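You operate a simulated robot arm through the tools that you are given. There is no shell and no other tool. Be economical: measure what you need, move in short steps, check, and stop when the job is done.

Carry out the task below with a simulated robot arm. There is one attempt and no reset: what you move stays moved.

## Task
Open the left drawer of the long table, take the small tin from the corner of the long table before the iron stand and leave it in the inside of the left drawer of the long table, then shut the drawer. Fetch the filament stem and stand it on the left end of the packing bench. Take the spool from the right half of the wall bench and put it in the brown little bowl. Put two of the small carbon blocks from the right half of the wall bench on the cream sheets of paper. Put one of the porcelain knobs from the top of the wall shelf on the left half of the wall bench. Do these in any order. Set down upright: filament stem, porcelain knob.

It is judged by the outcome, as a careful person would: the job done as asked, and still so three seconds after it is handed in. It fails if anything else is knocked over, pushed out of place, dropped, spilled or broken. Flat cloth is picked up by pressing the open fingertips on it (5 to 10 N) and closing them slowly along it; thin cloth reads only 2 to 8 mm in the jaws.

## Robot
A 7-joint arm with a two-finger parallel gripper on a trunk, on a base that drives. Base frame: it is fixed to the floor where the robot stands at the start and does not move with it; the origin is under the middle of the robot, x ahead of it, y to its left, z up. Lengths are in mm, angles in degrees, forces in N, time in s.
With the tool pointing down near the work surface it reaches from about 160 to 680 mm from the robot's upright axis, wherever it stands. Its first joint turns from -166.0 to 166.0 degrees. Places, roughly: filament stem (3x3x9 cm) [700, 200, 800]; inside of the left drawer of the long table [700, -100, 600]; left drawer of the long table [600, -100, 700]; left end of the packing bench [2200, 1300, 800]; left half of the wall bench [3600, -2800, 800]; little bowl (6x6x3 cm) [2600, -3800, 800]; porcelain knob (4x4x5 cm) [500, -4600, 700]; sheets of paper (15x20x1 cm) [2500, -4200, 800]; small carbon block (3x2x5 cm) [2700, -3900, 800]; small tin (6x6x4 cm) [700, 0, 800]; spool (4x4x5 cm) [2500, -4000, 800]. Payload 3.43 kg.
The tool frame sits at the grasp point between the pads (the TCP): z along the fingers, y along the line on which they close. The tips reach 34 mm beyond it. The gripper opens to 128 mm. The fingers are 24 mm wide and 12 mm thick; the gripper's body (48 by 130 mm) begins 96 mm behind the TCP.
Orientation is that of the tool frame in the base frame, as a unit quaternion [x, y, z, w]. With the fingers straight down and closing along the base's y, the tool's x points along the base's -x, its y along +y and its z along -z.

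## Interface
- The arm moves only by the tool apply_moves. Its argument "steps" is a list that holds one entry, the list of rows, each a list of 6 numbers: the shift along the base's x, y, z in mm, then the turn, a rotation vector about the base's x, y, z in degrees. In form: [[[dx, dy, dz, rx, ry, rz], ...]]. A call has 1 to 8 rows; each row shifts and turns the commanded pose from where the row before left it. "fingers" is the opening, from 0 (shut) to 1 (fully open), set as the call begins (left out, the last holds). Rows are played at 5 a second. More than 50 mm and 8.6 degrees between two rows, or a gripper value outside its range, and nothing of the call is played. Where a pose cannot be reached the arm comes as near as it can. A force on the tool above 40 N (or 10 N above the force at the start of the call, whichever is more), or a blocked arm, ends the call early, and 0.2 s more pass. The fingers move at their own pace (about 108 mm/s each) and stop on an object; they squeeze with about 23 N. The grip force told is the motor's: it shows also when the fingers shut on nothing. Time passes only in rows, and 0.2 s behind the last, so rows that do not move let the fingers close. It gives the time, the measured TCP pose, the force on the tool (base axes), the opening and the grip force at its end, in the units of the frame above (readings bear some noise), with the torque about the TCP (base axes, N m) and any sound that the robot's microphone picked up, and new pictures: "show" is both (left out), scene, wrist or none.
- Cameras (640 x 400 px; columns grow to the right, rows downward): "scene" is now at [-20.8, 117.6, 1528.5]; the picture's right is [-0.26, -0.97, 0.00], its down [-0.87, 0.24, -0.43] and it looks along [0.42, -0.11, -0.90] (base axes); focal length 286 px, centre (320, 200). "wrist" rides on the gripper at [76, -11, -160] in the tool frame; the picture's right is [0.15, 0.99, 0.00], its down [-0.88, 0.13, -0.46] and it looks along [-0.45, 0.07, 0.89] (tool axes); focal length 234 px, centre (320, 200). There is no depth. A picture from a camera that has moved, and an enlarged one, comes with that camera's place and axes in the base frame and with its lens. The place of the scene camera against the robot may be out by one fixed shift of up to 12 mm in any direction.
- slide_trunk(by): slides the trunk up (or, below 0, down) by that many mm; the arm and the scene camera ride with it, the base frame stays. It gives what a move gives, with no picture.
- steer(legs): drives the robot by 1 to 6 legs, each [ahead, left, turn to the left] in mm, mm and degrees, along the robot's own axes; the way and the turn of a leg run together, so that a leg with both is an arc; at most 1500 mm and 180 degrees a leg. The arm and the cameras ride along, it lands a little off, and it stops where it bumps. It gives what a move gives, and a new picture of the scene camera.
- head_to(pan, tilt): turns the head with the scene camera to pan (to the left, within 86 degrees either way) and tilt (down, from -29 to 69), counted from straight ahead of the robot. It gives what a move gives, and a new picture of the scene camera.
- enlarge(camera, box): a new picture of the part [left, top, right, bottom] of that camera's present view, enlarged. It takes no simulated time.
- finish_job(): hands the job in; it is judged then, once.

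Go step by step. Nothing tells you exact positions but the pictures and the camera data: compare them with the known pose of the tool, close in by small moves and look again before you grip or let go. The budget is 207 turns and 260 pictures, counting those below and the enlarged ones. Unless the task says otherwise, let go and move clear before handing in.

The tools are called after "Emit:" as a command line: name --argument value ..., lists and objects as JSON in quotes. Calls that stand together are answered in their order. apply_moves: Moves the arm, as the interface text tells. Its arguments: {"type":"object","properties":{"steps":{"type":"array","items":{"type":"array","items":{"type":"array","items":{"type":"number"}}}},"fingers":{"type":"number"},"show":{"type":"string","enum":["both","scene","wrist","none"]}},"required":["steps"]} The other tools are called the same way: slide_trunk (by) slides the trunk up or down; steer (legs) drives the base; head_to (pan, tilt) turns the head that bears the scene camera; enlarge (camera, box) takes an enlarged picture of a part of a camera's view; finish_job () hands the job in.

At the start:

```text
clock: 0.0
position: [408.5, 113.0, 1001.0]
tcp_rot: [0.0, 1.0, 0.0, 0.0]
force: [-0.4, -0.2, 0.4]
ft_torque: [0.06, 0.0, -0.01]
opening: 127.8
gripper_force: 0.0
trunk travel left (down, up): [-275.0, 49.0]
robot x, y, heading: [-0.4, 3.8, -0.1]
head pan, tilt: [-15.2, 64.4]
```

scene: 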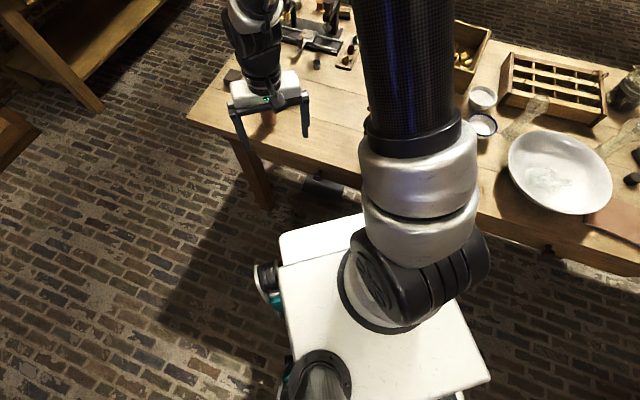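
wrist: 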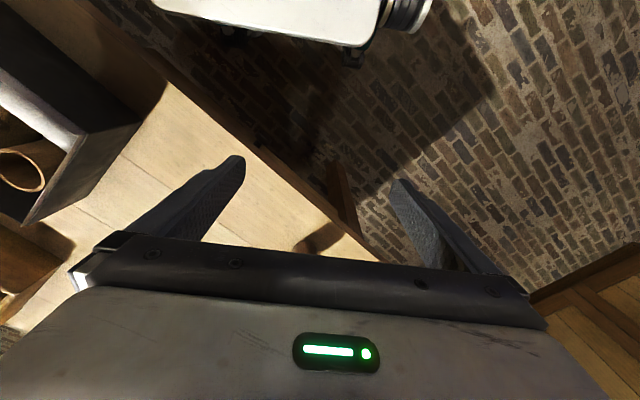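

The long table is ahead, with the arm in front of the view. I will turn the head to see the table better.

Emit:
head_to --pan 0 --tilt 40

```text
clock: 0.9
position: [408.7, 112.5, 1001.2]
tcp_rot: [-0.001, 1.0, 0.0, 0.0]
force: [-0.8, -0.1, -0.7]
ft_torque: [-0.01, -0.01, 0.02]
opening: 127.8
gripper_force: 0.1
trunk travel left (down, up): [-275.0, 49.0]
robot x, y, heading: [-0.1, -1.4, 0.1]
head pan, tilt: [0.0, 40.0]
camera scene: at [4.9, 133.7, 1560.1], right [0.0, -1.0, 0.0], down [-0.64, 0.0, -0.77], along [0.77, 0.0, -0.64], focal length 286 px, centre (320, 200)
```

scene: 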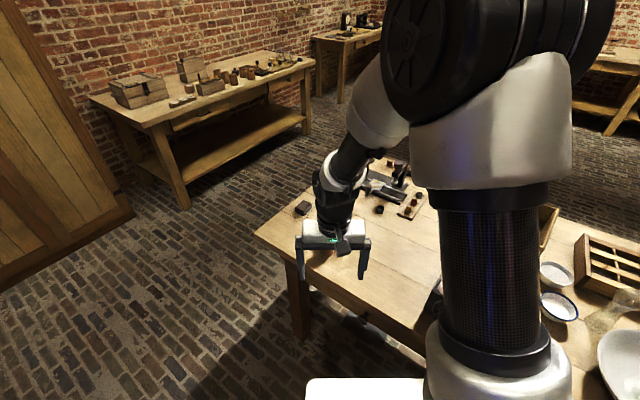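

The arm hides much of the table; I enlarge the left part of it.

Emit:
enlarge --camera "scene" --box '[240, 130, 440, 330]'

Emit:
enlarge --camera "scene" --box '[80, 0, 400, 160]'

```text
2.00 times, centred on (340, 230) of scene
camera zoom: at [4.9, 133.7, 1560.1], right [0.0, -1.0, 0.0], down [-0.64, 0.0, -0.77], along [0.77, 0.0, -0.64], focal length 571 px, centre (280, 140)
```

zoom: 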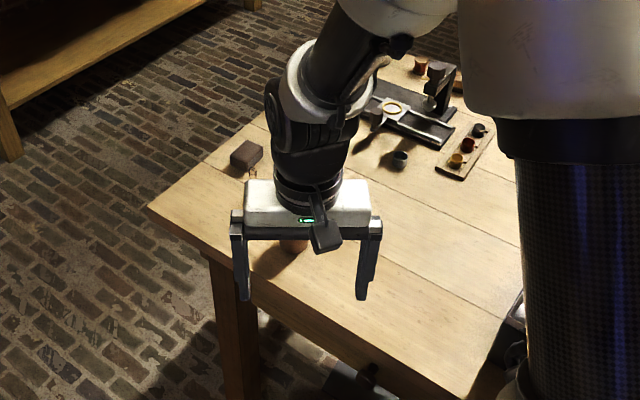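

```text
2.00 times, centred on (240, 80) of scene
camera zoom: at [4.9, 133.7, 1560.1], right [0.0, -1.0, 0.0], down [-0.64, 0.0, -0.77], along [0.77, 0.0, -0.64], focal length 571 px, centre (480, 440)
```

zoom: 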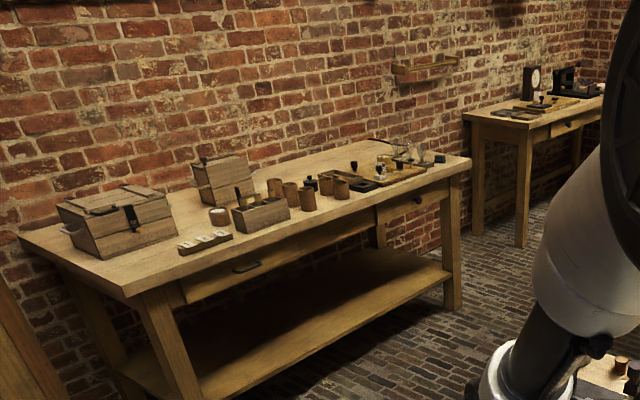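

I move the arm aside to the left and up to see the table front.

Emit:
apply_moves --steps '[[[-20, 45, 5, 0, 0, 0], [-20, 45, 5, 0, 0, 0], [-20, 45, 5, 0, 0, 0], [-20, 45, 5, 0, 0, 0], [-20, 45, 5, 0, 0, 0], [-20, 45, 5, 0, 0, 0]]]' --show "scene"

Emit:
head_to --pan -5 --tilt 50

```text
clock: 2.3
position: [289.0, 383.6, 1031.6]
tcp_rot: [0.0, 1.0, -0.001, -0.001]
force: [-0.1, 0.3, -0.7]
ft_torque: [-0.01, -0.01, 0.02]
opening: 128.0
gripper_force: 0.0
trunk travel left (down, up): [-275.0, 49.0]
robot x, y, heading: [-0.4, -0.1, 0.0]
head pan, tilt: [0.0, 40.0]
camera scene: at [4.8, 133.9, 1560.2], right [0.0, -1.0, 0.0], down [-0.64, 0.0, -0.77], along [0.77, 0.0, -0.64], focal length 286 px, centre (320, 200)
```

scene: 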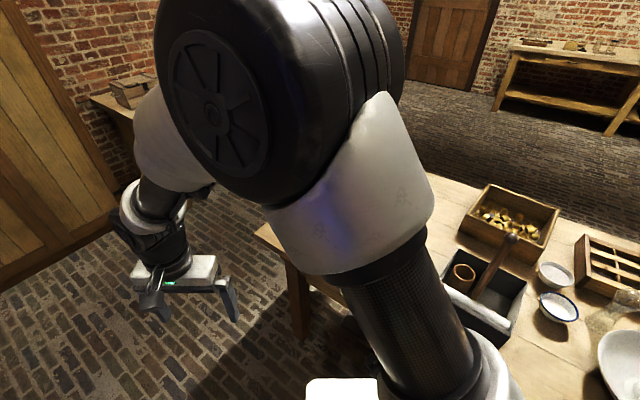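

```text
clock: 3.0
position: [288.4, 382.2, 1032.4]
tcp_rot: [0.001, 1.0, 0.0, -0.001]
force: [-0.1, 0.5, -0.2]
ft_torque: [-0.02, 0.02, 0.01]
opening: 127.7
gripper_force: 0.1
trunk travel left (down, up): [-275.0, 49.0]
robot x, y, heading: [-3.2, 0.7, -0.1]
head pan, tilt: [-5.0, 50.0]
camera scene: at [-3.4, 127.0, 1546.1], right [-0.09, -1.0, 0.0], down [-0.76, 0.07, -0.64], along [0.64, -0.06, -0.77], focal length 286 px, centre (320, 200)
```

scene: 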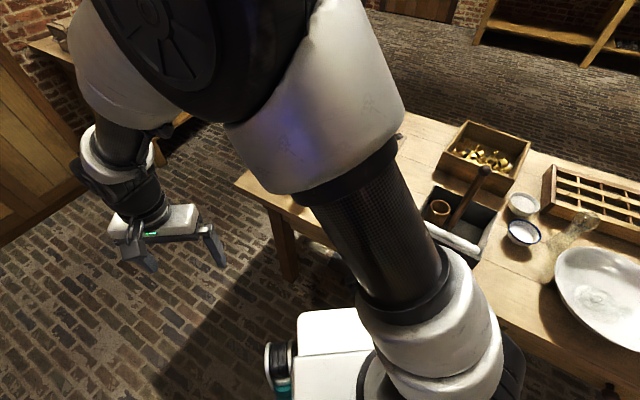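

The arm blocks even more from here. I swing it to the right.

Emit:
apply_moves --steps '[[[5, -50, 0, 0, 0, 0], [5, -50, 0, 0, 0, 0], [5, -50, 0, 0, 0, 0], [5, -50, 0, 0, 0, 0], [0, -50, 0, 0, 0, 0], [0, -50, 0, 0, 0, 0], [0, -50, 0, 0, 0, 0], [0, -50, 0, 0, 0, 0]]]' --show "none"

Emit:
apply_moves --steps '[[[0, -50, 0, 0, 0, 0], [0, -50, 0, 0, 0, 0], [0, -50, 0, 0, 0, 0], [0, -50, 0, 0, 0, 0], [0, -50, 0, 0, 0, 0], [-10, -50, 0, 0, 0, 0], [-10, -50, 0, 0, 0, 0]]]' --show "scene"

```text
refused: row 1 steps farther than a row can; nothing moved
```

```text
refused: row 6 steps farther than a row can; nothing moved
```

Emit:
apply_moves --steps '[[[5, -49, 0, 0, 0, 0], [5, -49, 0, 0, 0, 0], [5, -49, 0, 0, 0, 0], [5, -49, 0, 0, 0, 0], [0, -49, 0, 0, 0, 0], [0, -49, 0, 0, 0, 0], [0, -49, 0, 0, 0, 0], [0, -49, 0, 0, 0, 0]]]' --show "none"

Emit:
apply_moves --steps '[[[0, -49, 0, 0, 0, 0], [0, -49, 0, 0, 0, 0], [0, -49, 0, 0, 0, 0], [0, -49, 0, 0, 0, 0], [0, -49, 0, 0, 0, 0], [-5, -49, 0, 0, 0, 0], [-5, -49, 0, 0, 0, 0]]]' --show "scene"

```text
clock: 4.8
position: [306.6, -12.2, 1030.0]
tcp_rot: [0.0, 1.0, -0.001, 0.0]
force: [0.0, 0.9, 0.2]
ft_torque: [-0.04, 0.02, -0.04]
opening: 128.3
gripper_force: 0.1
trunk travel left (down, up): [-275.0, 49.0]
robot x, y, heading: [0.6, 2.2, 0.1]
head pan, tilt: [-5.0, 50.0]
```

```text
clock: 6.4
position: [297.2, -354.8, 1031.1]
tcp_rot: [-0.001, 1.0, 0.001, 0.0]
force: [0.4, -0.2, -0.3]
ft_torque: [0.0, -0.02, 0.0]
opening: 128.1
gripper_force: 0.1
trunk travel left (down, up): [-275.0, 49.0]
robot x, y, heading: [-0.7, -2.5, -0.1]
head pan, tilt: [-5.0, 50.0]
camera scene: at [-3.4, 126.7, 1546.0], right [-0.09, -1.0, 0.0], down [-0.76, 0.07, -0.64], along [0.64, -0.06, -0.77], focal length 286 px, centre (320, 200)
```

scene: 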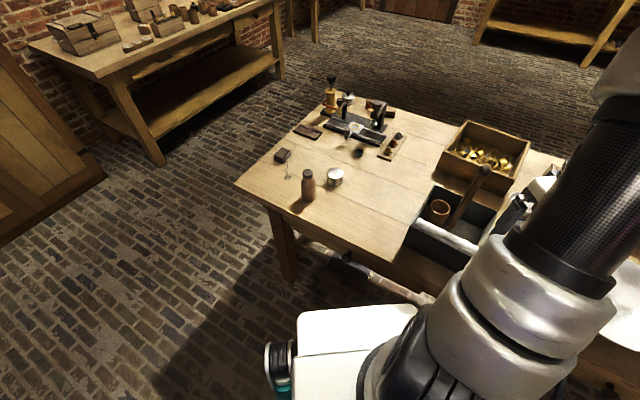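

Now the table's left end is visible. I enlarge it.

Emit:
enlarge --camera "scene" --box '[225, 60, 425, 185]'

Emit:
enlarge --camera "scene" --box '[230, 140, 430, 300]'

```text
3.20 times, centred on (325, 122) of scene
camera zoom: at [-3.4, 126.7, 1546.0], right [-0.09, -1.0, 0.0], down [-0.76, 0.07, -0.64], along [0.64, -0.06, -0.77], focal length 914 px, centre (304, 448)
```

zoom: 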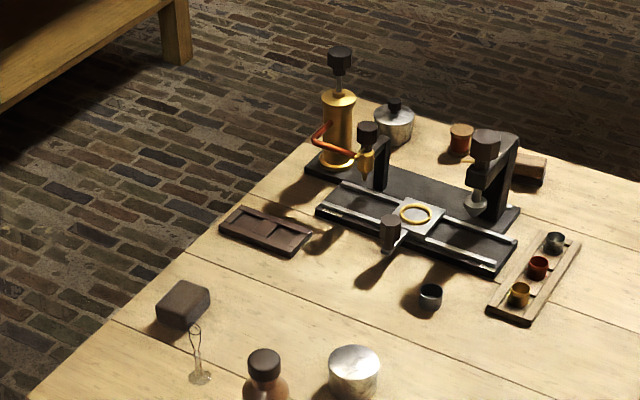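

```text
2.50 times, centred on (330, 220) of scene
camera zoom: at [-3.4, 126.7, 1546.0], right [-0.09, -1.0, 0.0], down [-0.76, 0.07, -0.64], along [0.64, -0.06, -0.77], focal length 714 px, centre (295, 150)
```

zoom: 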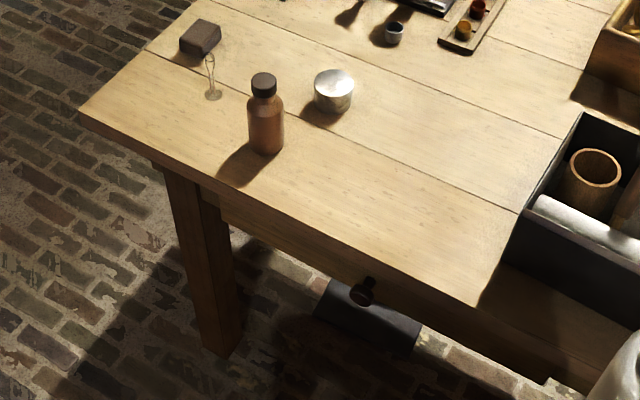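

The stem is the little glass piece, the tin is beside the brown bottle, and the knob of the left drawer sits on a front face turned about 36° from my axes. I drive left, ahead and turn to face the table squarely.

Emit:
steer --legs '[[0, 479, 0], [294, 0, 0], [0, 0, -35.6]]'

```text
clock: 14.9
position: [331.8, 16.4, 1031.1]
tcp_rot: [0.305, 0.952, -0.001, 0.0]
force: [-0.8, 0.1, 0.1]
ft_torque: [0.02, 0.01, 0.0]
opening: 128.0
gripper_force: 0.0
trunk travel left (down, up): [-275.0, 49.0]
robot x, y, heading: [297.2, 474.2, -35.6]
head pan, tilt: [-5.0, 50.0]
camera scene: at [372.0, 588.4, 1546.0], right [-0.65, -0.76, 0.0], down [-0.58, 0.5, -0.64], along [0.49, -0.42, -0.77], focal length 286 px, centre (320, 200)
```

scene: 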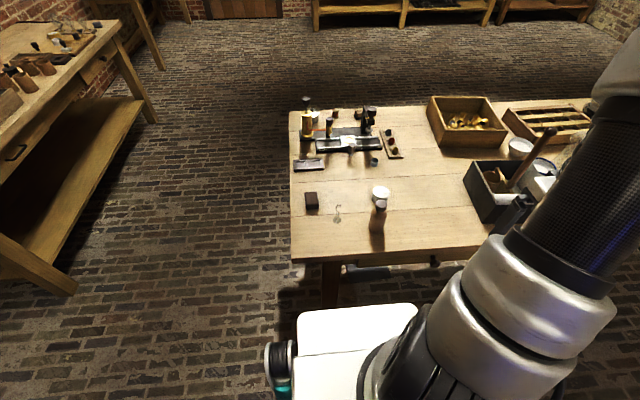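

Squared to the table now. I enlarge to measure the knob, tin, and stem.

Emit:
enlarge --camera "scene" --box '[285, 170, 445, 270]'

Emit:
head_to --pan -20 --tilt 60

```text
4.00 times, centred on (365, 220) of scene
camera zoom: at [372.0, 588.4, 1546.0], right [-0.65, -0.76, 0.0], down [-0.58, 0.5, -0.64], along [0.49, -0.42, -0.77], focal length 1143 px, centre (140, 120)
```

zoom: 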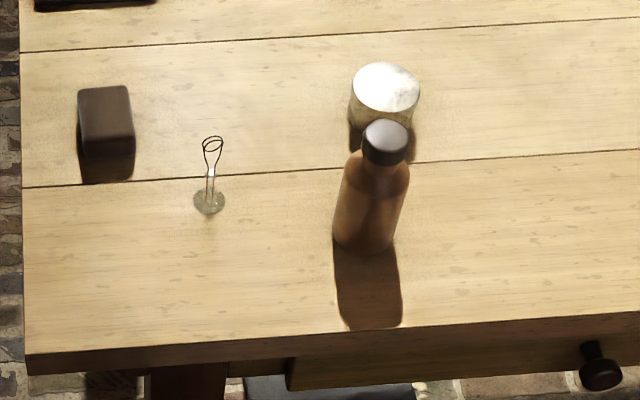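

```text
clock: 15.7
position: [331.7, 17.0, 1029.5]
tcp_rot: [0.306, 0.952, 0.0, 0.0]
force: [-0.4, -0.7, -0.4]
ft_torque: [-0.02, -0.02, -0.01]
opening: 128.1
gripper_force: 0.1
trunk travel left (down, up): [-275.0, 49.0]
robot x, y, heading: [293.3, 481.7, -35.7]
head pan, tilt: [-20.0, 60.0]
camera scene: at [351.3, 583.5, 1533.5], right [-0.82, -0.57, 0.0], down [-0.49, 0.71, -0.5], along [0.28, -0.41, -0.87], focal length 286 px, centre (320, 200)
```

scene: 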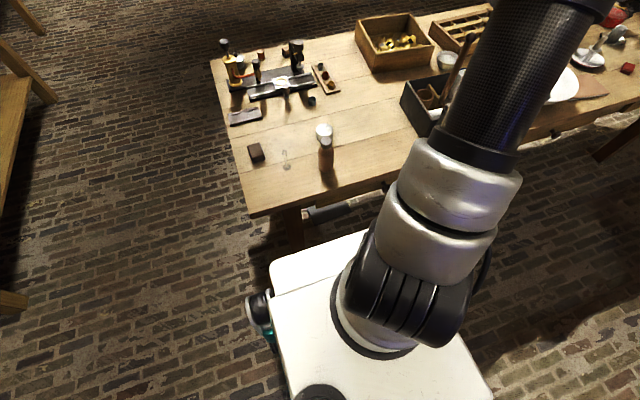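

I estimate the table top at z≈775, the tin at (732, 5), the stem at (756, 184), the knob at about (469, −5, 673). I lower the gripper in front of the drawer, tilting it forward, to view the knob by the wrist camera.

Emit:
apply_moves --steps '[[[4.7, 9.3, -38, -4.66, -6.5, 0], [4.7, 9.3, -38, -4.66, -6.5, 0], [4.7, 9.3, -38, -4.66, -6.5, 0], [4.7, 9.3, -38, -4.66, -6.5, 0], [4.7, 9.3, -38, -4.66, -6.5, 0], [4.7, 9.3, -38, -4.66, -6.5, 0]]]'

```text
clock: 17.1
position: [359.5, 72.2, 803.7]
tcp_rot: [0.28, 0.87, -0.126, 0.387]
force: [0.4, -0.6, -1.5]
ft_torque: [-0.01, 0.0, -0.01]
opening: 127.7
gripper_force: 0.0
trunk travel left (down, up): [-275.0, 49.0]
robot x, y, heading: [294.5, 480.7, -35.4]
head pan, tilt: [-20.0, 60.0]
camera scene: at [351.3, 583.7, 1533.6], right [-0.83, -0.56, 0.0], down [-0.49, 0.71, -0.5], along [0.28, -0.41, -0.87], focal length 286 px, centre (320, 200)
camera wrist: at [216.4, 163.0, 853.3], right [0.5, 0.86, -0.11], down [0.28, -0.04, 0.96], along [0.82, -0.51, -0.26], focal length 234 px, centre (320, 200)
```

scene: 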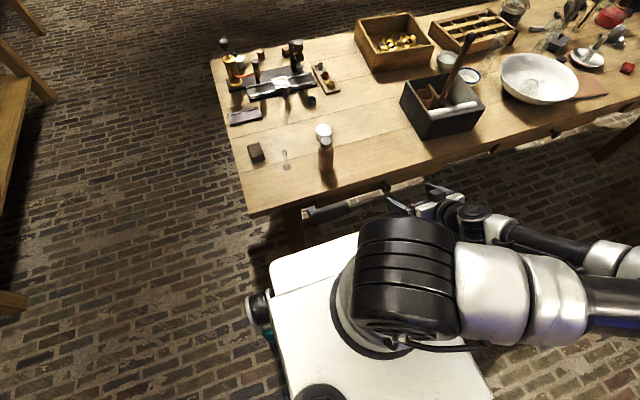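
wrist: 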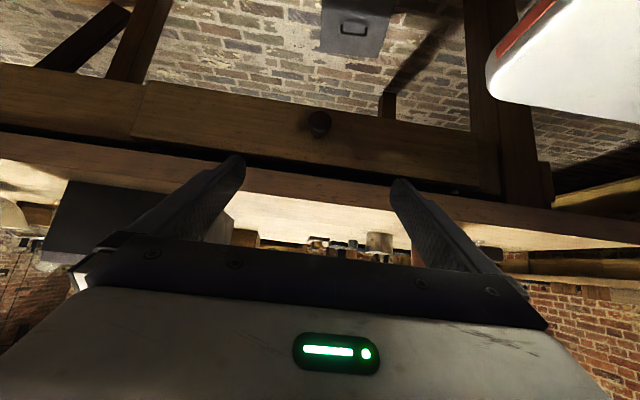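

The knob is centred in the wrist view at about (466, −7, 657). I tilt further towards horizontal and lower to its height.

Emit:
apply_moves --steps '[[[0, 0, -35, -4.66, -6.5, 0], [0, 0, -35, -4.66, -6.5, 0], [0, 0, -35, -4.66, -6.5, 0], [8, -6, -34, 0, 0, 0]]]'

```text
clock: 18.1
position: [377.8, 77.0, 678.9]
tcp_rot: [0.243, 0.789, -0.151, 0.543]
force: [-0.4, -0.5, 0.6]
ft_torque: [-0.01, 0.02, 0.01]
opening: 128.1
gripper_force: 0.0
out of reach, approached as far as the arm can: row 3
trunk travel left (down, up): [-275.0, 49.0]
robot x, y, heading: [296.1, 474.4, -35.6]
head pan, tilt: [-20.0, 60.0]
camera scene: at [351.3, 583.5, 1533.5], right [-0.83, -0.56, 0.0], down [-0.49, 0.71, -0.5], along [0.28, -0.41, -0.87], focal length 286 px, centre (320, 200)
camera wrist: at [224.1, 164.3, 666.0], right [0.5, 0.86, -0.11], down [-0.03, 0.14, 0.99], along [0.87, -0.49, 0.1], focal length 234 px, centre (320, 200)
```

scene: 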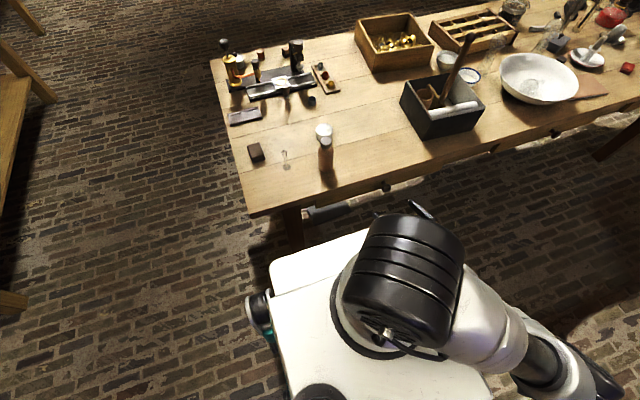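
wrist: 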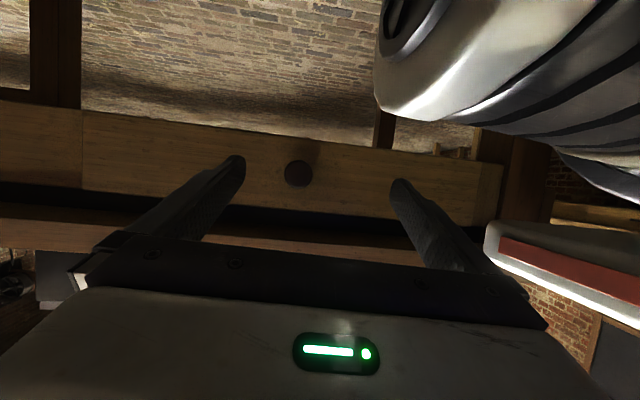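

The arm is cramped here, so I back off and shift right to face the knob with more room, then lower the trunk.

Emit:
steer --legs '[[-200, 0, 0], [0, -230, 0]]'

Emit:
slide_trunk --by -120

```text
clock: 22.1
position: [82.3, 7.7, 679.7]
tcp_rot: [0.243, 0.789, -0.151, 0.543]
force: [0.0, 0.4, -0.8]
ft_torque: [0.01, 0.03, 0.0]
opening: 128.0
gripper_force: 0.0
trunk travel left (down, up): [-275.0, 49.0]
robot x, y, heading: [-0.3, 408.5, -35.7]
head pan, tilt: [-20.0, 60.0]
camera scene: at [55.8, 515.0, 1533.5], right [-0.83, -0.56, 0.0], down [-0.49, 0.71, -0.5], along [0.28, -0.41, -0.87], focal length 286 px, centre (320, 200)
```

scene: 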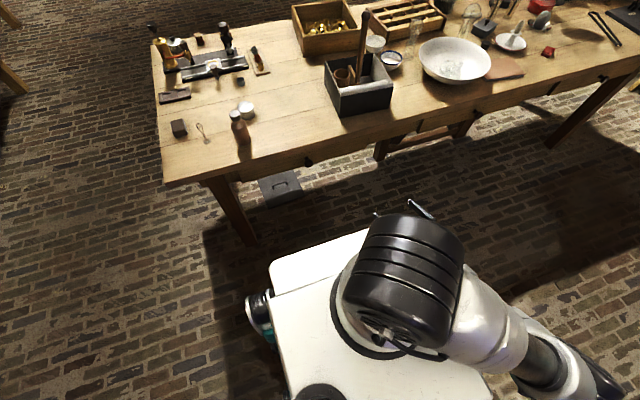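

```text
clock: 23.6
position: [81.6, 8.2, 559.2]
tcp_rot: [0.243, 0.79, -0.15, 0.543]
force: [0.5, -0.3, 0.2]
ft_torque: [-0.01, 0.0, 0.01]
opening: 127.9
gripper_force: 0.0
trunk travel left (down, up): [-155.0, 169.0]
robot x, y, heading: [-0.1, 409.7, -35.7]
head pan, tilt: [-20.0, 60.0]
```

I bring the gripper in front of the knob.

Emit:
apply_moves --steps '[[[41.9, 7.4, 14.4, 0, 0, 0], [41.9, 7.4, 14.4, 0, 0, 0], [41.9, 7.4, 14.4, 0, 0, 0], [41.9, 7.4, 14.4, 0, 0, 0], [41.9, 7.4, 14.4, 0, 0, 0], [41.9, 7.4, 14.4, 0, 0, 0], [41.9, 7.4, 14.4, 0, 0, 0], [0, 0, 0, 0, 0, 0]]]' --fingers 0.6

```text
clock: 25.4
position: [228.6, 38.0, 718.1]
tcp_rot: [0.243, 0.79, -0.151, 0.543]
force: [-0.1, 0.2, 1.0]
ft_torque: [-0.02, 0.0, 0.05]
opening: 77.0
gripper_force: 0.0
out of reach, approached as far as the arm can: row 2, 3, 4, 5, 6
trunk travel left (down, up): [-155.0, 169.0]
robot x, y, heading: [2.3, 410.3, -35.5]
head pan, tilt: [-20.0, 60.0]
camera scene: at [55.8, 515.0, 1413.5], right [-0.83, -0.56, 0.0], down [-0.49, 0.71, -0.5], along [0.28, -0.41, -0.87], focal length 286 px, centre (320, 200)
camera wrist: at [74.6, 125.2, 705.2], right [0.5, 0.86, -0.11], down [-0.03, 0.14, 0.99], along [0.87, -0.49, 0.1], focal length 234 px, centre (320, 200)
```

scene: 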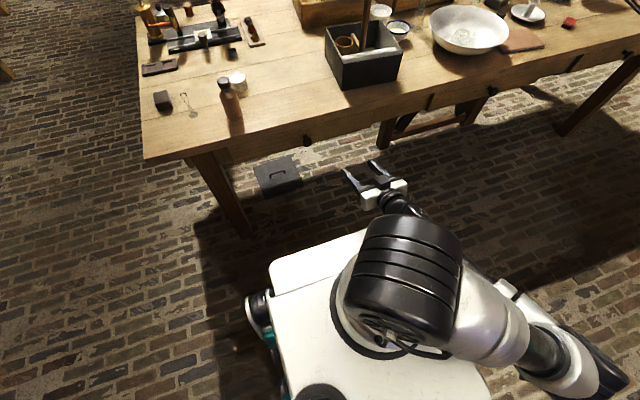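
wrist: 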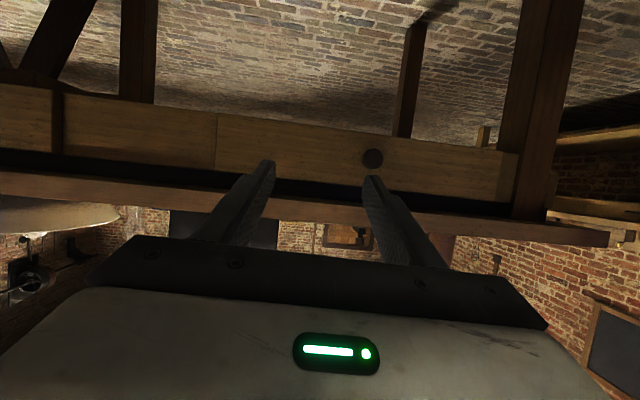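

The arm lags at a limit. I check where it settles.

Emit:
apply_moves --steps '[[[0, 0, 0, 0, 0, 0], [0, 0, 0, 0, 0, 0], [0, 0, 0, 0, 0, 0]]]' --show "none"

```text
clock: 26.2
position: [228.8, 38.0, 718.0]
tcp_rot: [0.243, 0.79, -0.151, 0.543]
force: [0.0, -0.7, 0.1]
ft_torque: [-0.03, 0.05, 0.01]
opening: 76.5
gripper_force: 0.1
trunk travel left (down, up): [-155.0, 169.0]
robot x, y, heading: [-1.1, 410.0, -35.7]
head pan, tilt: [-20.0, 60.0]
```

I unfold: raise and tilt the tool back to pointing down, to get out of the awkward arm posture.

Emit:
apply_moves --steps '[[[0, 0, 30, 4.66, 6.5, 0], [0, 0, 30, 4.66, 6.5, 0], [0, 0, 30, 4.66, 6.5, 0], [0, 0, 30, 4.66, 6.5, 0], [0, 0, 30, 4.66, 6.5, 0], [10, 14, 30, 4.66, 6.5, 0], [10, 14, 20, 4.66, 6.5, 0], [10, 14, 10, 4.66, 6.5, 0]]]' --show "scene"

```text
clock: 28.0
position: [257.3, 79.8, 928.4]
tcp_rot: [0.31, 0.95, 0.011, 0.044]
force: [-0.7, 0.1, 0.2]
ft_torque: [-0.01, -0.05, -0.02]
opening: 76.8
gripper_force: 0.0
trunk travel left (down, up): [-155.0, 169.0]
robot x, y, heading: [-2.0, 409.0, -35.5]
head pan, tilt: [-20.0, 60.0]
camera scene: at [55.9, 515.1, 1413.5], right [-0.83, -0.56, 0.0], down [-0.49, 0.71, -0.5], along [0.28, -0.41, -0.87], focal length 286 px, centre (320, 200)
```

scene: 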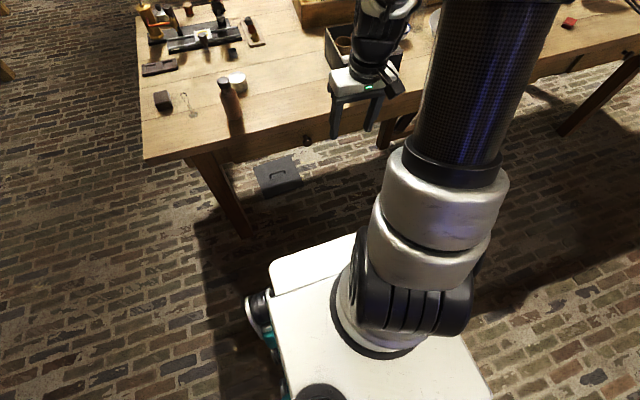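

Good posture again. Now a forward-reaching descent with tilt.

Emit:
apply_moves --steps '[[[17, -1.7, -30, -4.66, -6.5, 0], [17, -1.7, -30, -4.66, -6.5, 0], [17, -1.7, -35, -4.66, -6.5, 0], [17, -1.7, -35, -4.66, -6.5, 0], [17, -1.7, -40, -4.66, -6.5, 0], [17, -1.7, -40, -4.66, -6.5, 0], [0, 0, -20, -2.33, -3.25, 0], [0, 0, -20, 0, 0, 0]]]'

```text
clock: 29.8
position: [359.8, 69.3, 677.2]
tcp_rot: [0.263, 0.841, -0.122, 0.458]
force: [0.0, 0.2, -0.5]
ft_torque: [0.03, 0.05, 0.0]
opening: 76.8
gripper_force: 0.0
trunk travel left (down, up): [-155.0, 169.0]
robot x, y, heading: [-1.0, 410.6, -35.5]
head pan, tilt: [-20.0, 60.0]
camera scene: at [55.7, 515.0, 1413.5], right [-0.83, -0.56, 0.0], down [-0.49, 0.71, -0.5], along [0.28, -0.41, -0.87], focal length 286 px, centre (320, 200)
camera wrist: at [207.8, 156.2, 701.2], right [0.48, 0.87, -0.09], down [0.14, 0.02, 0.99], along [0.86, -0.49, -0.11], focal length 234 px, centre (320, 200)
```

scene: 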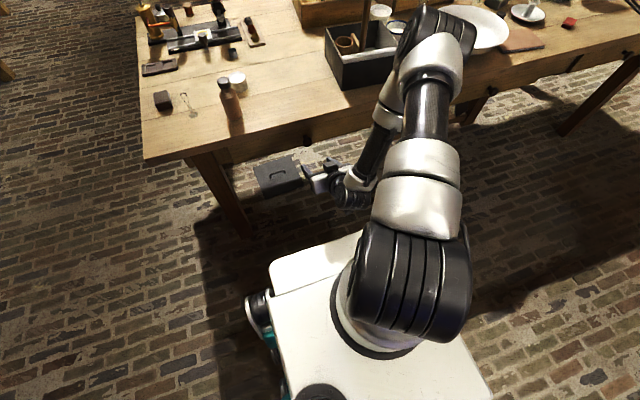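
wrist: 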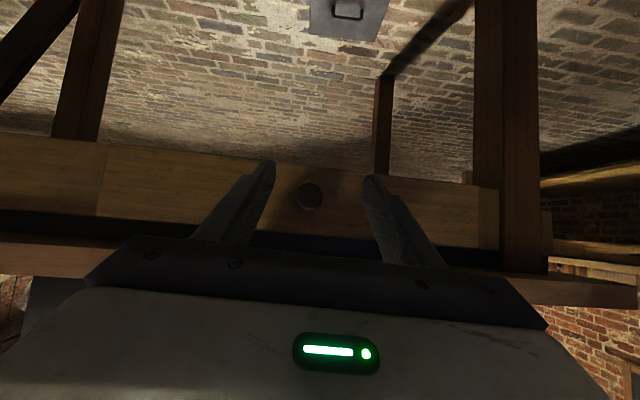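

The posture works and the knob lies at about (452, −1, 665). I advance so it comes between the fingers.

Emit:
apply_moves --steps '[[[20, -15, -1, 0, 0, 0], [20, -15, -1, 0, 0, 0], [20, -15, -1, 0, 0, 0], [16, -12, -1, 0, 0, 0]]]' --show "wrist"

```text
clock: 30.8
position: [436.6, 11.7, 672.7]
tcp_rot: [0.263, 0.84, -0.123, 0.458]
force: [-0.4, 0.1, 0.1]
ft_torque: [0.01, -0.01, -0.02]
opening: 76.7
gripper_force: 0.1
trunk travel left (down, up): [-155.0, 169.0]
robot x, y, heading: [1.8, 409.2, -35.6]
head pan, tilt: [-20.0, 60.0]
camera wrist: at [284.6, 98.6, 697.6], right [0.48, 0.87, -0.09], down [0.14, 0.02, 0.99], along [0.86, -0.49, -0.11], focal length 234 px, centre (320, 200)
```

wrist: 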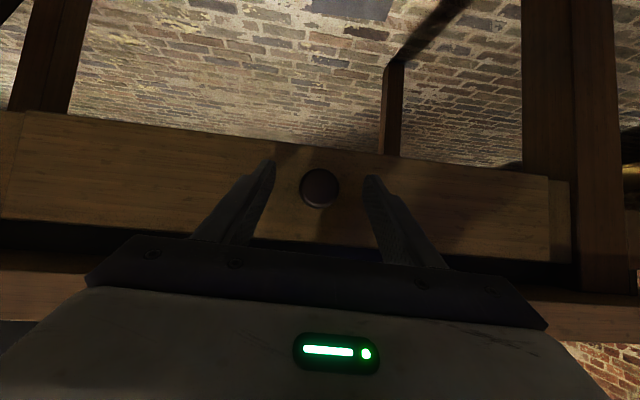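

The knob is between the fingertips. I go 10 mm in and close on it.

Emit:
apply_moves --steps '[[[8, -6, 0, 0, 0, 0]]]' --show "none"

Emit:
apply_moves --steps '[[[0, 0, 0, 0, 0, 0], [0, 0, 0, 0, 0, 0], [0, 0, 0, 0, 0, 0]]]' --fingers 0 --show "wrist"

```text
clock: 31.2
position: [444.1, 6.3, 672.2]
tcp_rot: [0.263, 0.841, -0.122, 0.457]
force: [0.5, -0.2, -0.9]
ft_torque: [0.0, -0.03, -0.03]
opening: 76.7
gripper_force: 0.0
trunk travel left (down, up): [-155.0, 169.0]
robot x, y, heading: [0.2, 409.0, -35.4]
head pan, tilt: [-20.0, 60.0]
```

```text
clock: 32.0
position: [445.2, 6.2, 673.3]
tcp_rot: [0.261, 0.841, -0.122, 0.458]
force: [2.0, 1.7, -0.3]
ft_torque: [0.18, 0.03, 0.09]
opening: 33.5
gripper_force: 45.1
trunk travel left (down, up): [-155.0, 169.0]
robot x, y, heading: [-2.4, 410.2, -35.7]
head pan, tilt: [-20.0, 60.0]
camera wrist: at [292.5, 92.9, 697.6], right [0.48, 0.87, -0.09], down [0.14, 0.02, 0.99], along [0.87, -0.49, -0.11], focal length 234 px, centre (320, 200)
```

wrist: 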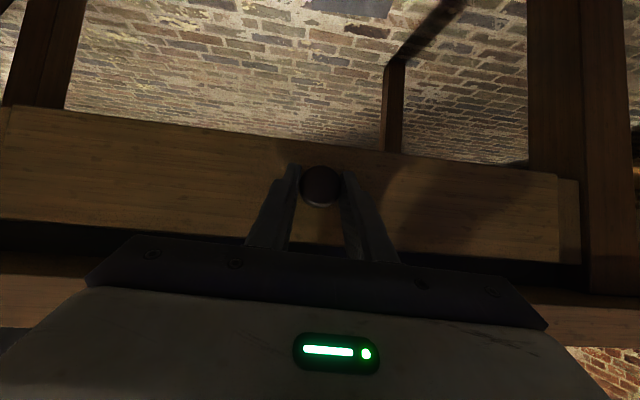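

The knob is held (33.5 mm). I pull the drawer straight out.

Emit:
apply_moves --steps '[[[-8, 5.8, 0, 0, 0, 0], [-16, 11.6, 0, 0, 0, 0], [-16, 11.6, 0, 0, 0, 0], [-16, 11.6, 0, 0, 0, 0], [-16, 11.6, 0, 0, 0, 0], [-16, 11.6, 0, 0, 0, 0], [-16, 11.6, 0, 0, 0, 0], [-16, 11.6, 0, 0, 0, 0]]]'

```text
clock: 33.8
position: [324.1, 93.2, 674.1]
tcp_rot: [0.263, 0.841, -0.123, 0.457]
force: [5.1, 7.1, -1.1]
ft_torque: [0.23, -0.02, 0.19]
opening: 33.6
gripper_force: 45.2
trunk travel left (down, up): [-155.0, 169.0]
robot x, y, heading: [1.1, 414.4, -35.7]
head pan, tilt: [-20.0, 60.0]
camera scene: at [56.1, 515.3, 1413.5], right [-0.83, -0.56, 0.0], down [-0.49, 0.71, -0.5], along [0.28, -0.41, -0.87], focal length 286 px, centre (320, 200)
camera wrist: at [171.9, 180.6, 697.7], right [0.48, 0.87, -0.09], down [0.14, 0.02, 0.99], along [0.87, -0.49, -0.11], focal length 234 px, centre (320, 200)
```

scene: 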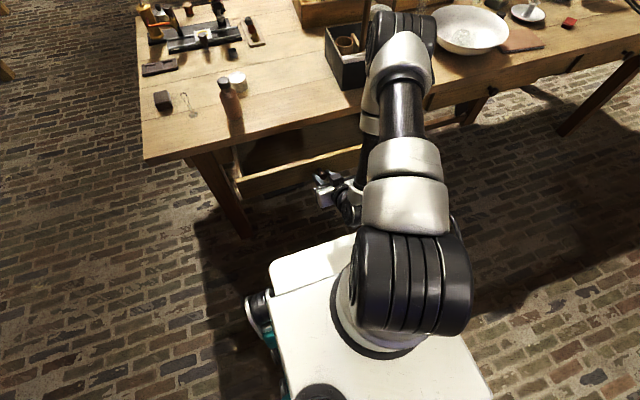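
wrist: 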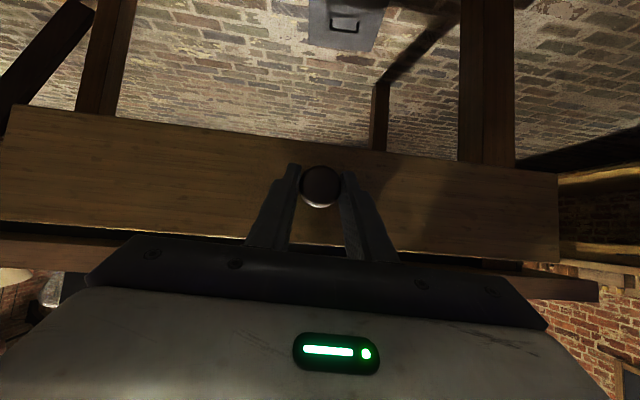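

Drawer open about 150 mm. I release the knob, back away, and raise the tool upright.

Emit:
apply_moves --steps '[[[0, 0, 0, 0, 0, 0], [0, 0, 0, 0, 0, 0]]]' --fingers 0.6 --show "none"

Emit:
apply_moves --steps '[[[-24, 17, 0, 0, 0, 0], [-24, 17, 0, 0, 0, 0], [0, 0, 35, 4.66, 6.5, 0], [0, 0, 40, 4.66, 6.5, 0], [0, 0, 40, 4.66, 6.5, 0], [0, 0, 45, 4.66, 6.5, 0], [0, 0, 45, 4.66, 6.5, 0], [0, 0, 45, 4.66, 6.5, 0]]]' --show "none"

Emit:
apply_moves --steps '[[[0, 0, 45, 4.66, 6.5, 0], [20, -14, 40, 0, 0, 0], [20, -14, 20, 0, 0, 0], [20, -14, 0, 0, 0, 0]]]' --show "none"

Emit:
head_to --pan -5 --tilt 50

```text
clock: 34.4
position: [324.2, 92.4, 672.4]
tcp_rot: [0.262, 0.841, -0.122, 0.457]
force: [-0.4, 0.3, -0.7]
ft_torque: [0.03, 0.01, 0.02]
opening: 76.7
gripper_force: 0.1
trunk travel left (down, up): [-155.0, 169.0]
robot x, y, heading: [-0.2, 405.5, -35.7]
head pan, tilt: [-20.0, 60.0]
```

```text
clock: 36.2
position: [279.8, 119.9, 920.0]
tcp_rot: [0.308, 0.948, 0.001, 0.078]
force: [-0.1, -0.1, 0.6]
ft_torque: [0.02, -0.01, -0.06]
opening: 76.9
gripper_force: 0.0
out of reach, approached as far as the arm can: row 4, 5
trunk travel left (down, up): [-155.0, 169.0]
robot x, y, heading: [5.0, 407.4, -35.4]
head pan, tilt: [-20.0, 60.0]
```

```text
clock: 37.2
position: [340.4, 79.0, 1025.2]
tcp_rot: [0.31, 0.95, 0.022, 0.012]
force: [0.4, 0.0, -0.1]
ft_torque: [0.02, -0.02, 0.02]
opening: 76.7
gripper_force: 0.1
trunk travel left (down, up): [-155.0, 169.0]
robot x, y, heading: [-1.7, 409.6, -35.9]
head pan, tilt: [-20.0, 60.0]
```

```text
clock: 37.9
position: [339.9, 78.5, 1023.5]
tcp_rot: [0.31, 0.95, 0.022, 0.011]
force: [-0.2, -0.5, 0.7]
ft_torque: [0.02, 0.05, -0.02]
opening: 76.7
gripper_force: 0.2
trunk travel left (down, up): [-155.0, 169.0]
robot x, y, heading: [-0.8, 406.0, -35.5]
head pan, tilt: [-5.0, 50.0]
camera scene: at [76.6, 519.8, 1426.0], right [-0.65, -0.76, 0.0], down [-0.58, 0.5, -0.64], along [0.49, -0.42, -0.77], focal length 286 px, centre (320, 200)
```

scene: 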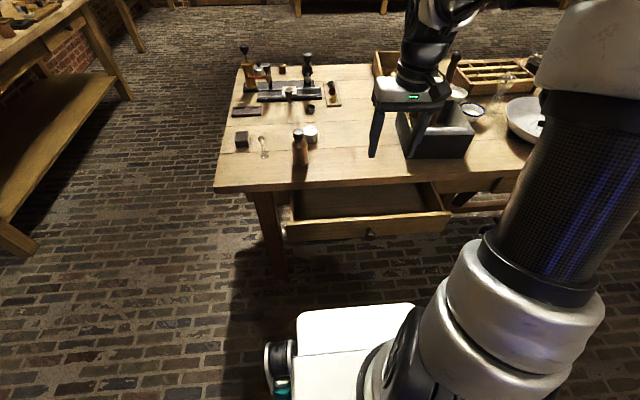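

I straighten the tool, and drive forward-left so that tin, stem and drawer are in reach.

Emit:
apply_moves --steps '[[[0, 0, 0, -2, 2, 0]]]' --show "none"

Emit:
steer --legs '[[0, 99, 0], [175, 0, 0]]'

```text
clock: 38.3
position: [340.2, 78.7, 1024.4]
tcp_rot: [0.311, 0.95, -0.001, 0.001]
force: [-0.1, -0.4, -0.6]
ft_torque: [0.05, -0.05, 0.02]
opening: 76.8
gripper_force: 0.0
trunk travel left (down, up): [-155.0, 169.0]
robot x, y, heading: [1.9, 408.8, -35.6]
head pan, tilt: [-5.0, 50.0]
```

```text
clock: 41.0
position: [540.8, 57.3, 1024.0]
tcp_rot: [0.31, 0.951, 0.0, 0.001]
force: [-0.5, -0.3, 0.8]
ft_torque: [0.02, -0.01, -0.07]
opening: 76.7
gripper_force: 0.1
trunk travel left (down, up): [-155.0, 169.0]
robot x, y, heading: [201.1, 392.2, -35.6]
head pan, tilt: [-5.0, 50.0]
camera scene: at [277.4, 499.0, 1426.0], right [-0.65, -0.76, 0.0], down [-0.58, 0.5, -0.64], along [0.49, -0.42, -0.77], focal length 286 px, centre (320, 200)
```

scene: 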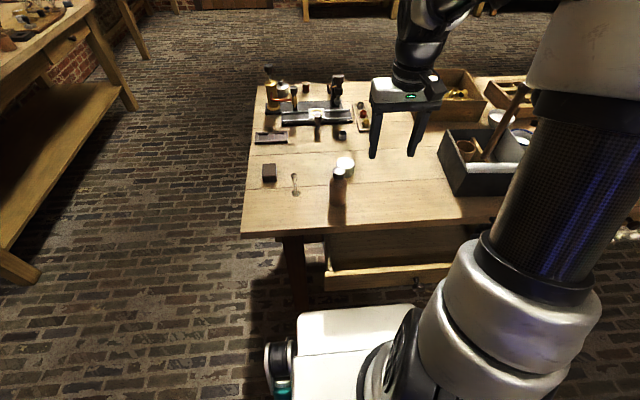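

Now I move above the tin.

Emit:
apply_moves --steps '[[[38, -10, -20, 0, 0, 0], [38, -10, -20, 0, 0, 0], [38, -11, -25, 0, 0, 0], [38, -11, -25, 0, 0, 0], [38, -10, -25, 0, 0, 0]]]'

```text
clock: 42.2
position: [731.3, 5.0, 909.4]
tcp_rot: [0.31, 0.951, 0.0, 0.0]
force: [0.6, 0.0, 0.9]
ft_torque: [0.01, 0.0, -0.02]
opening: 76.7
gripper_force: 0.1
trunk travel left (down, up): [-155.0, 169.0]
robot x, y, heading: [203.8, 387.7, -35.9]
head pan, tilt: [-5.0, 50.0]
camera scene: at [277.3, 499.1, 1426.0], right [-0.65, -0.76, 0.0], down [-0.58, 0.5, -0.64], along [0.49, -0.42, -0.77], focal length 286 px, centre (320, 200)
camera wrist: at [663.7, 41.6, 1068.7], right [0.46, 0.89, 0.0], down [0.79, -0.41, 0.46], along [0.4, -0.21, -0.89], focal length 234 px, centre (320, 200)
```

scene: 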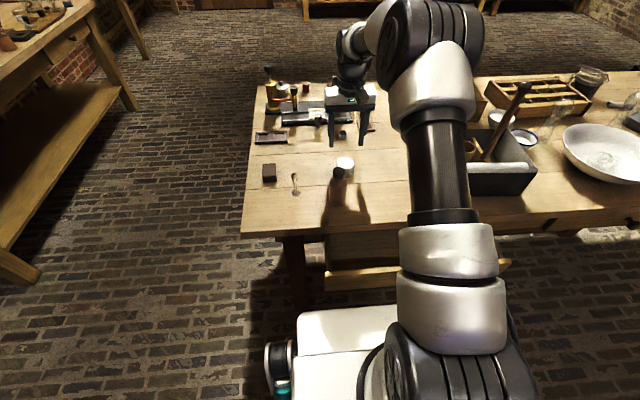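
wrist: 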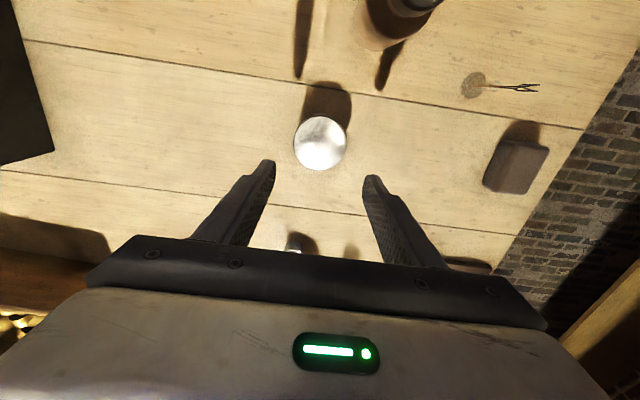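

The wrist view puts the tin at about (716, 14). I centre and go down part way.

Emit:
apply_moves --steps '[[[-15, 9, -20, 0, 0, 0], [0, 0, -40, 0, 0, 0]]]' --fingers 0.8 --show "wrist"

```text
clock: 42.8
position: [714.4, 14.7, 849.6]
tcp_rot: [0.311, 0.951, 0.0, 0.0]
force: [-0.4, 0.5, 0.2]
ft_torque: [-0.01, -0.04, -0.01]
opening: 102.3
gripper_force: 0.1
trunk travel left (down, up): [-155.0, 169.0]
robot x, y, heading: [200.7, 389.4, -35.7]
head pan, tilt: [-5.0, 50.0]
camera wrist: at [648.1, 50.5, 1009.4], right [0.47, 0.89, 0.0], down [0.79, -0.41, 0.46], along [0.4, -0.21, -0.89], focal length 234 px, centre (320, 200)
```

wrist: 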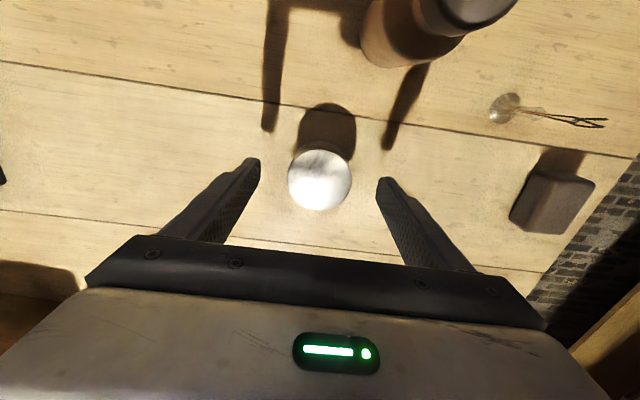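

Well centred. Down to grip height and close.

Emit:
apply_moves --steps '[[[2, 0, -18, 0, 0, 0], [0, 0, -18, 0, 0, 0]]]' --show "none"

Emit:
apply_moves --steps '[[[0, 0, 0, 0, 0, 0], [0, 0, 0, 0, 0, 0], [0, 0, 0, 0, 0, 0]]]' --fingers 0 --show "none"

Emit:
apply_moves --steps '[[[0, 0, 30, 0, 0, 0], [0, 0, 40, 0, 0, 0], [0, 0, 40, 0, 0, 0]]]' --show "wrist"

```text
clock: 43.4
position: [718.2, 14.6, 813.7]
tcp_rot: [0.309, 0.951, 0.0, 0.001]
force: [-2.3, 2.0, 6.7]
ft_torque: [0.04, 0.18, 0.03]
opening: 102.4
gripper_force: 0.1
trunk travel left (down, up): [-155.0, 169.0]
robot x, y, heading: [197.7, 388.2, -35.5]
head pan, tilt: [-5.0, 50.0]
```

```text
clock: 44.2
position: [718.2, 14.4, 813.8]
tcp_rot: [0.31, 0.951, 0.0, 0.002]
force: [0.3, -0.9, 7.6]
ft_torque: [0.01, 0.04, 0.04]
opening: 56.2
gripper_force: 22.7
trunk travel left (down, up): [-155.0, 169.0]
robot x, y, heading: [201.7, 389.9, -35.7]
head pan, tilt: [-5.0, 50.0]
```

```text
clock: 45.0
position: [716.9, 13.2, 924.4]
tcp_rot: [0.31, 0.951, 0.0, 0.0]
force: [-0.7, 0.4, -1.0]
ft_torque: [-0.03, 0.01, -0.03]
opening: 56.4
gripper_force: 22.7
trunk travel left (down, up): [-155.0, 169.0]
robot x, y, heading: [200.7, 387.1, -35.7]
head pan, tilt: [-5.0, 50.0]
camera wrist: at [648.7, 49.9, 1083.3], right [0.47, 0.89, 0.0], down [0.79, -0.41, 0.46], along [0.4, -0.21, -0.89], focal length 234 px, centre (320, 200)
```

wrist: 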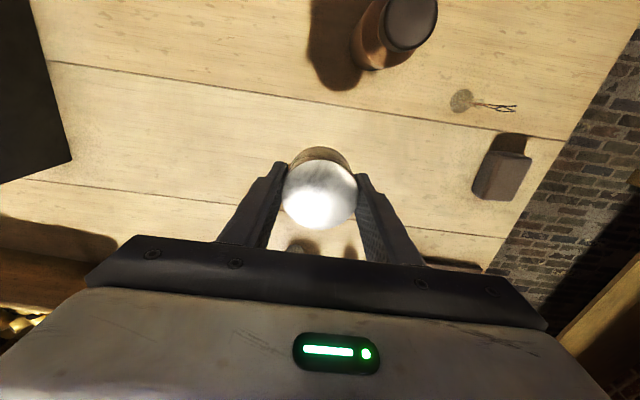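

Tin gripped (56 mm). I carry it high over the open drawer.

Emit:
apply_moves --steps '[[[0, 0, 40, 0, 0, 0], [-41.1, 8.7, 0, 0, 0, 0], [-41.1, 8.7, 0, 0, 0, 0], [-41.1, 8.7, 0, 0, 0, 0], [-41.1, 8.7, 0, 0, 0, 0], [-41.1, 8.7, 0, 0, 0, 0], [-41.1, 8.7, 0, 0, 0, 0], [-41.1, 8.7, 0, 0, 0, 0]]]'

```text
clock: 46.8
position: [430.3, 76.4, 962.7]
tcp_rot: [0.31, 0.951, -0.001, 0.001]
force: [0.5, 0.8, -1.0]
ft_torque: [0.02, 0.04, -0.02]
opening: 56.3
gripper_force: 22.5
trunk travel left (down, up): [-155.0, 169.0]
robot x, y, heading: [201.6, 391.4, -35.4]
head pan, tilt: [-5.0, 50.0]
camera scene: at [277.6, 499.0, 1426.0], right [-0.65, -0.76, 0.0], down [-0.58, 0.5, -0.64], along [0.49, -0.42, -0.77], focal length 286 px, centre (320, 200)
camera wrist: at [361.9, 112.1, 1121.8], right [0.47, 0.89, 0.0], down [0.79, -0.41, 0.46], along [0.4, -0.21, -0.89], focal length 234 px, centre (320, 200)
```

scene: 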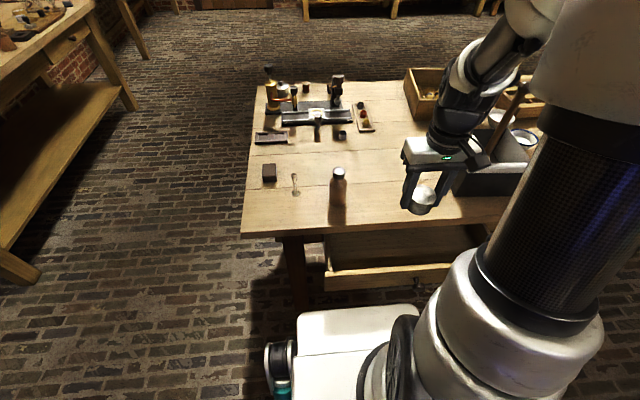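
wrist: 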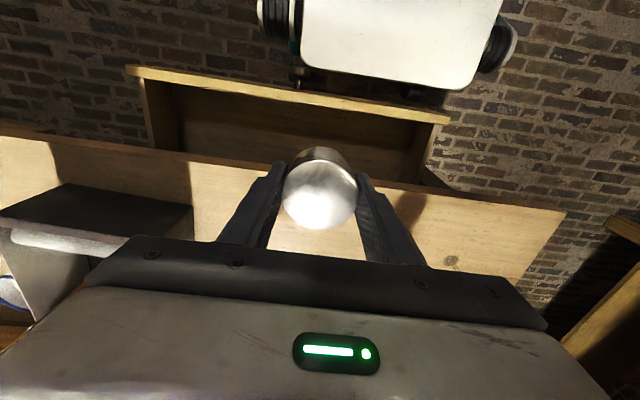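

The tin hangs over the opened part of the drawer between the front board and the table edge. I lower it in.

Emit:
apply_moves --steps '[[[0, 0, -45, 0, 0, 0], [0, 0, -45, 0, 0, 0], [0, 0, -45, 0, 0, 0], [0, 0, -45, 0, 0, 0], [0, 0, -40, 0, 0, 0]]]'

```text
clock: 48.0
position: [431.1, 75.4, 743.6]
tcp_rot: [0.31, 0.951, 0.0, 0.001]
force: [-0.7, 0.1, -0.7]
ft_torque: [0.0, 0.02, -0.01]
opening: 56.2
gripper_force: 23.3
trunk travel left (down, up): [-155.0, 169.0]
robot x, y, heading: [205.5, 388.9, -35.6]
head pan, tilt: [-5.0, 50.0]
camera scene: at [277.3, 499.1, 1426.1], right [-0.65, -0.76, 0.0], down [-0.58, 0.5, -0.64], along [0.49, -0.42, -0.77], focal length 286 px, centre (320, 200)
camera wrist: at [362.3, 111.9, 902.8], right [0.47, 0.89, 0.0], down [0.79, -0.41, 0.46], along [0.41, -0.21, -0.89], focal length 234 px, centre (320, 200)
```

scene: 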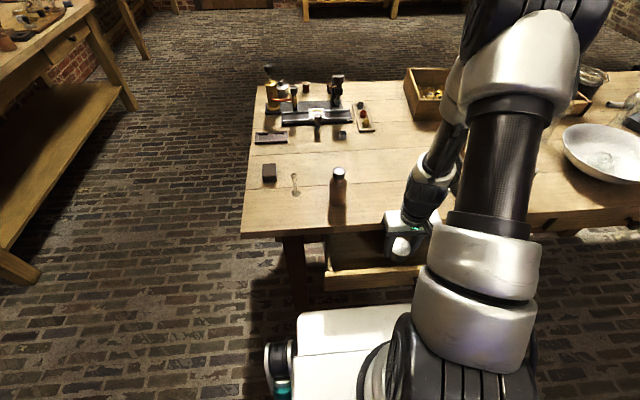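
wrist: 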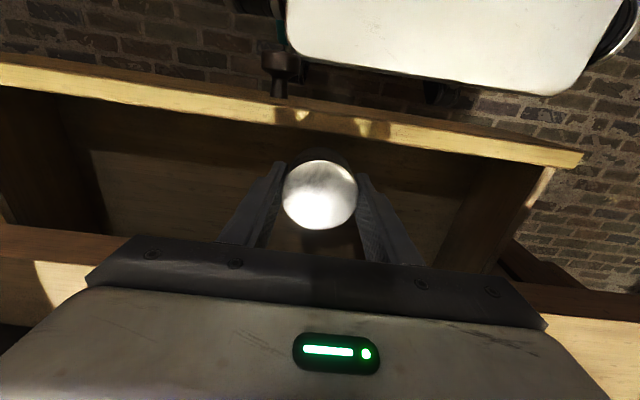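

All clear; I lower on until contact with the drawer floor.

Emit:
apply_moves --steps '[[[0, 0, -25, 0, 0, 0], [0, 0, -20, 0, 0, 0], [0, 0, -10, 0, 0, 0], [0, 0, 0, 0, 0, 0]]]' --show "none"

```text
clock: 49.0
position: [431.0, 76.0, 687.2]
tcp_rot: [0.311, 0.951, 0.0, 0.0]
force: [-0.1, 0.3, -1.5]
ft_torque: [0.03, 0.02, 0.01]
opening: 56.2
gripper_force: 23.2
trunk travel left (down, up): [-155.0, 169.0]
robot x, y, heading: [198.0, 390.0, -35.6]
head pan, tilt: [-5.0, 50.0]
```

Emit:
apply_moves --steps '[[[0, 0, -5, 0, 0, 0], [0, 0, -5, 0, 0, 0], [0, 0, -5, 0, 0, 0], [0, 0, 0, 0, 0, 0]]]' --show "wrist"

```text
clock: 50.0
position: [431.2, 75.8, 673.7]
tcp_rot: [0.309, 0.951, -0.001, 0.001]
force: [-0.7, -0.2, -1.0]
ft_torque: [-0.02, 0.0, 0.0]
opening: 56.0
gripper_force: 22.9
trunk travel left (down, up): [-155.0, 169.0]
robot x, y, heading: [208.4, 387.8, -35.6]
head pan, tilt: [-5.0, 50.0]
camera wrist: at [362.5, 111.4, 832.5], right [0.47, 0.89, 0.0], down [0.79, -0.41, 0.46], along [0.4, -0.21, -0.89], focal length 234 px, centre (320, 200)
```

wrist: 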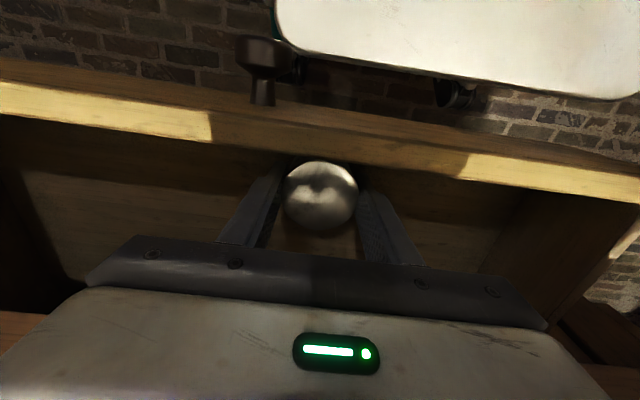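

Still no contact; I keep going in small steps.

Emit:
apply_moves --steps '[[[0, 0, -4, 0, 0, 0], [0, 0, -4, 0, 0, 0], [0, 0, -4, 0, 0, 0], [0, 0, -4, 0, 0, 0], [0, 0, 0, 0, 0, 0]]]' --show "none"

```text
clock: 50.6
position: [431.6, 74.2, 672.3]
tcp_rot: [0.309, 0.951, -0.001, 0.003]
force: [0.1, 2.2, 27.1]
ft_torque: [0.85, -0.17, -0.15]
opening: 56.0
gripper_force: 22.7
trunk travel left (down, up): [-155.0, 169.0]
robot x, y, heading: [201.7, 388.5, -35.7]
head pan, tilt: [-5.0, 50.0]
stopped in row 2: the force on the tool passed its limit at 50 N (the readings are from after the stop); the commanded pose is now the measured one
```

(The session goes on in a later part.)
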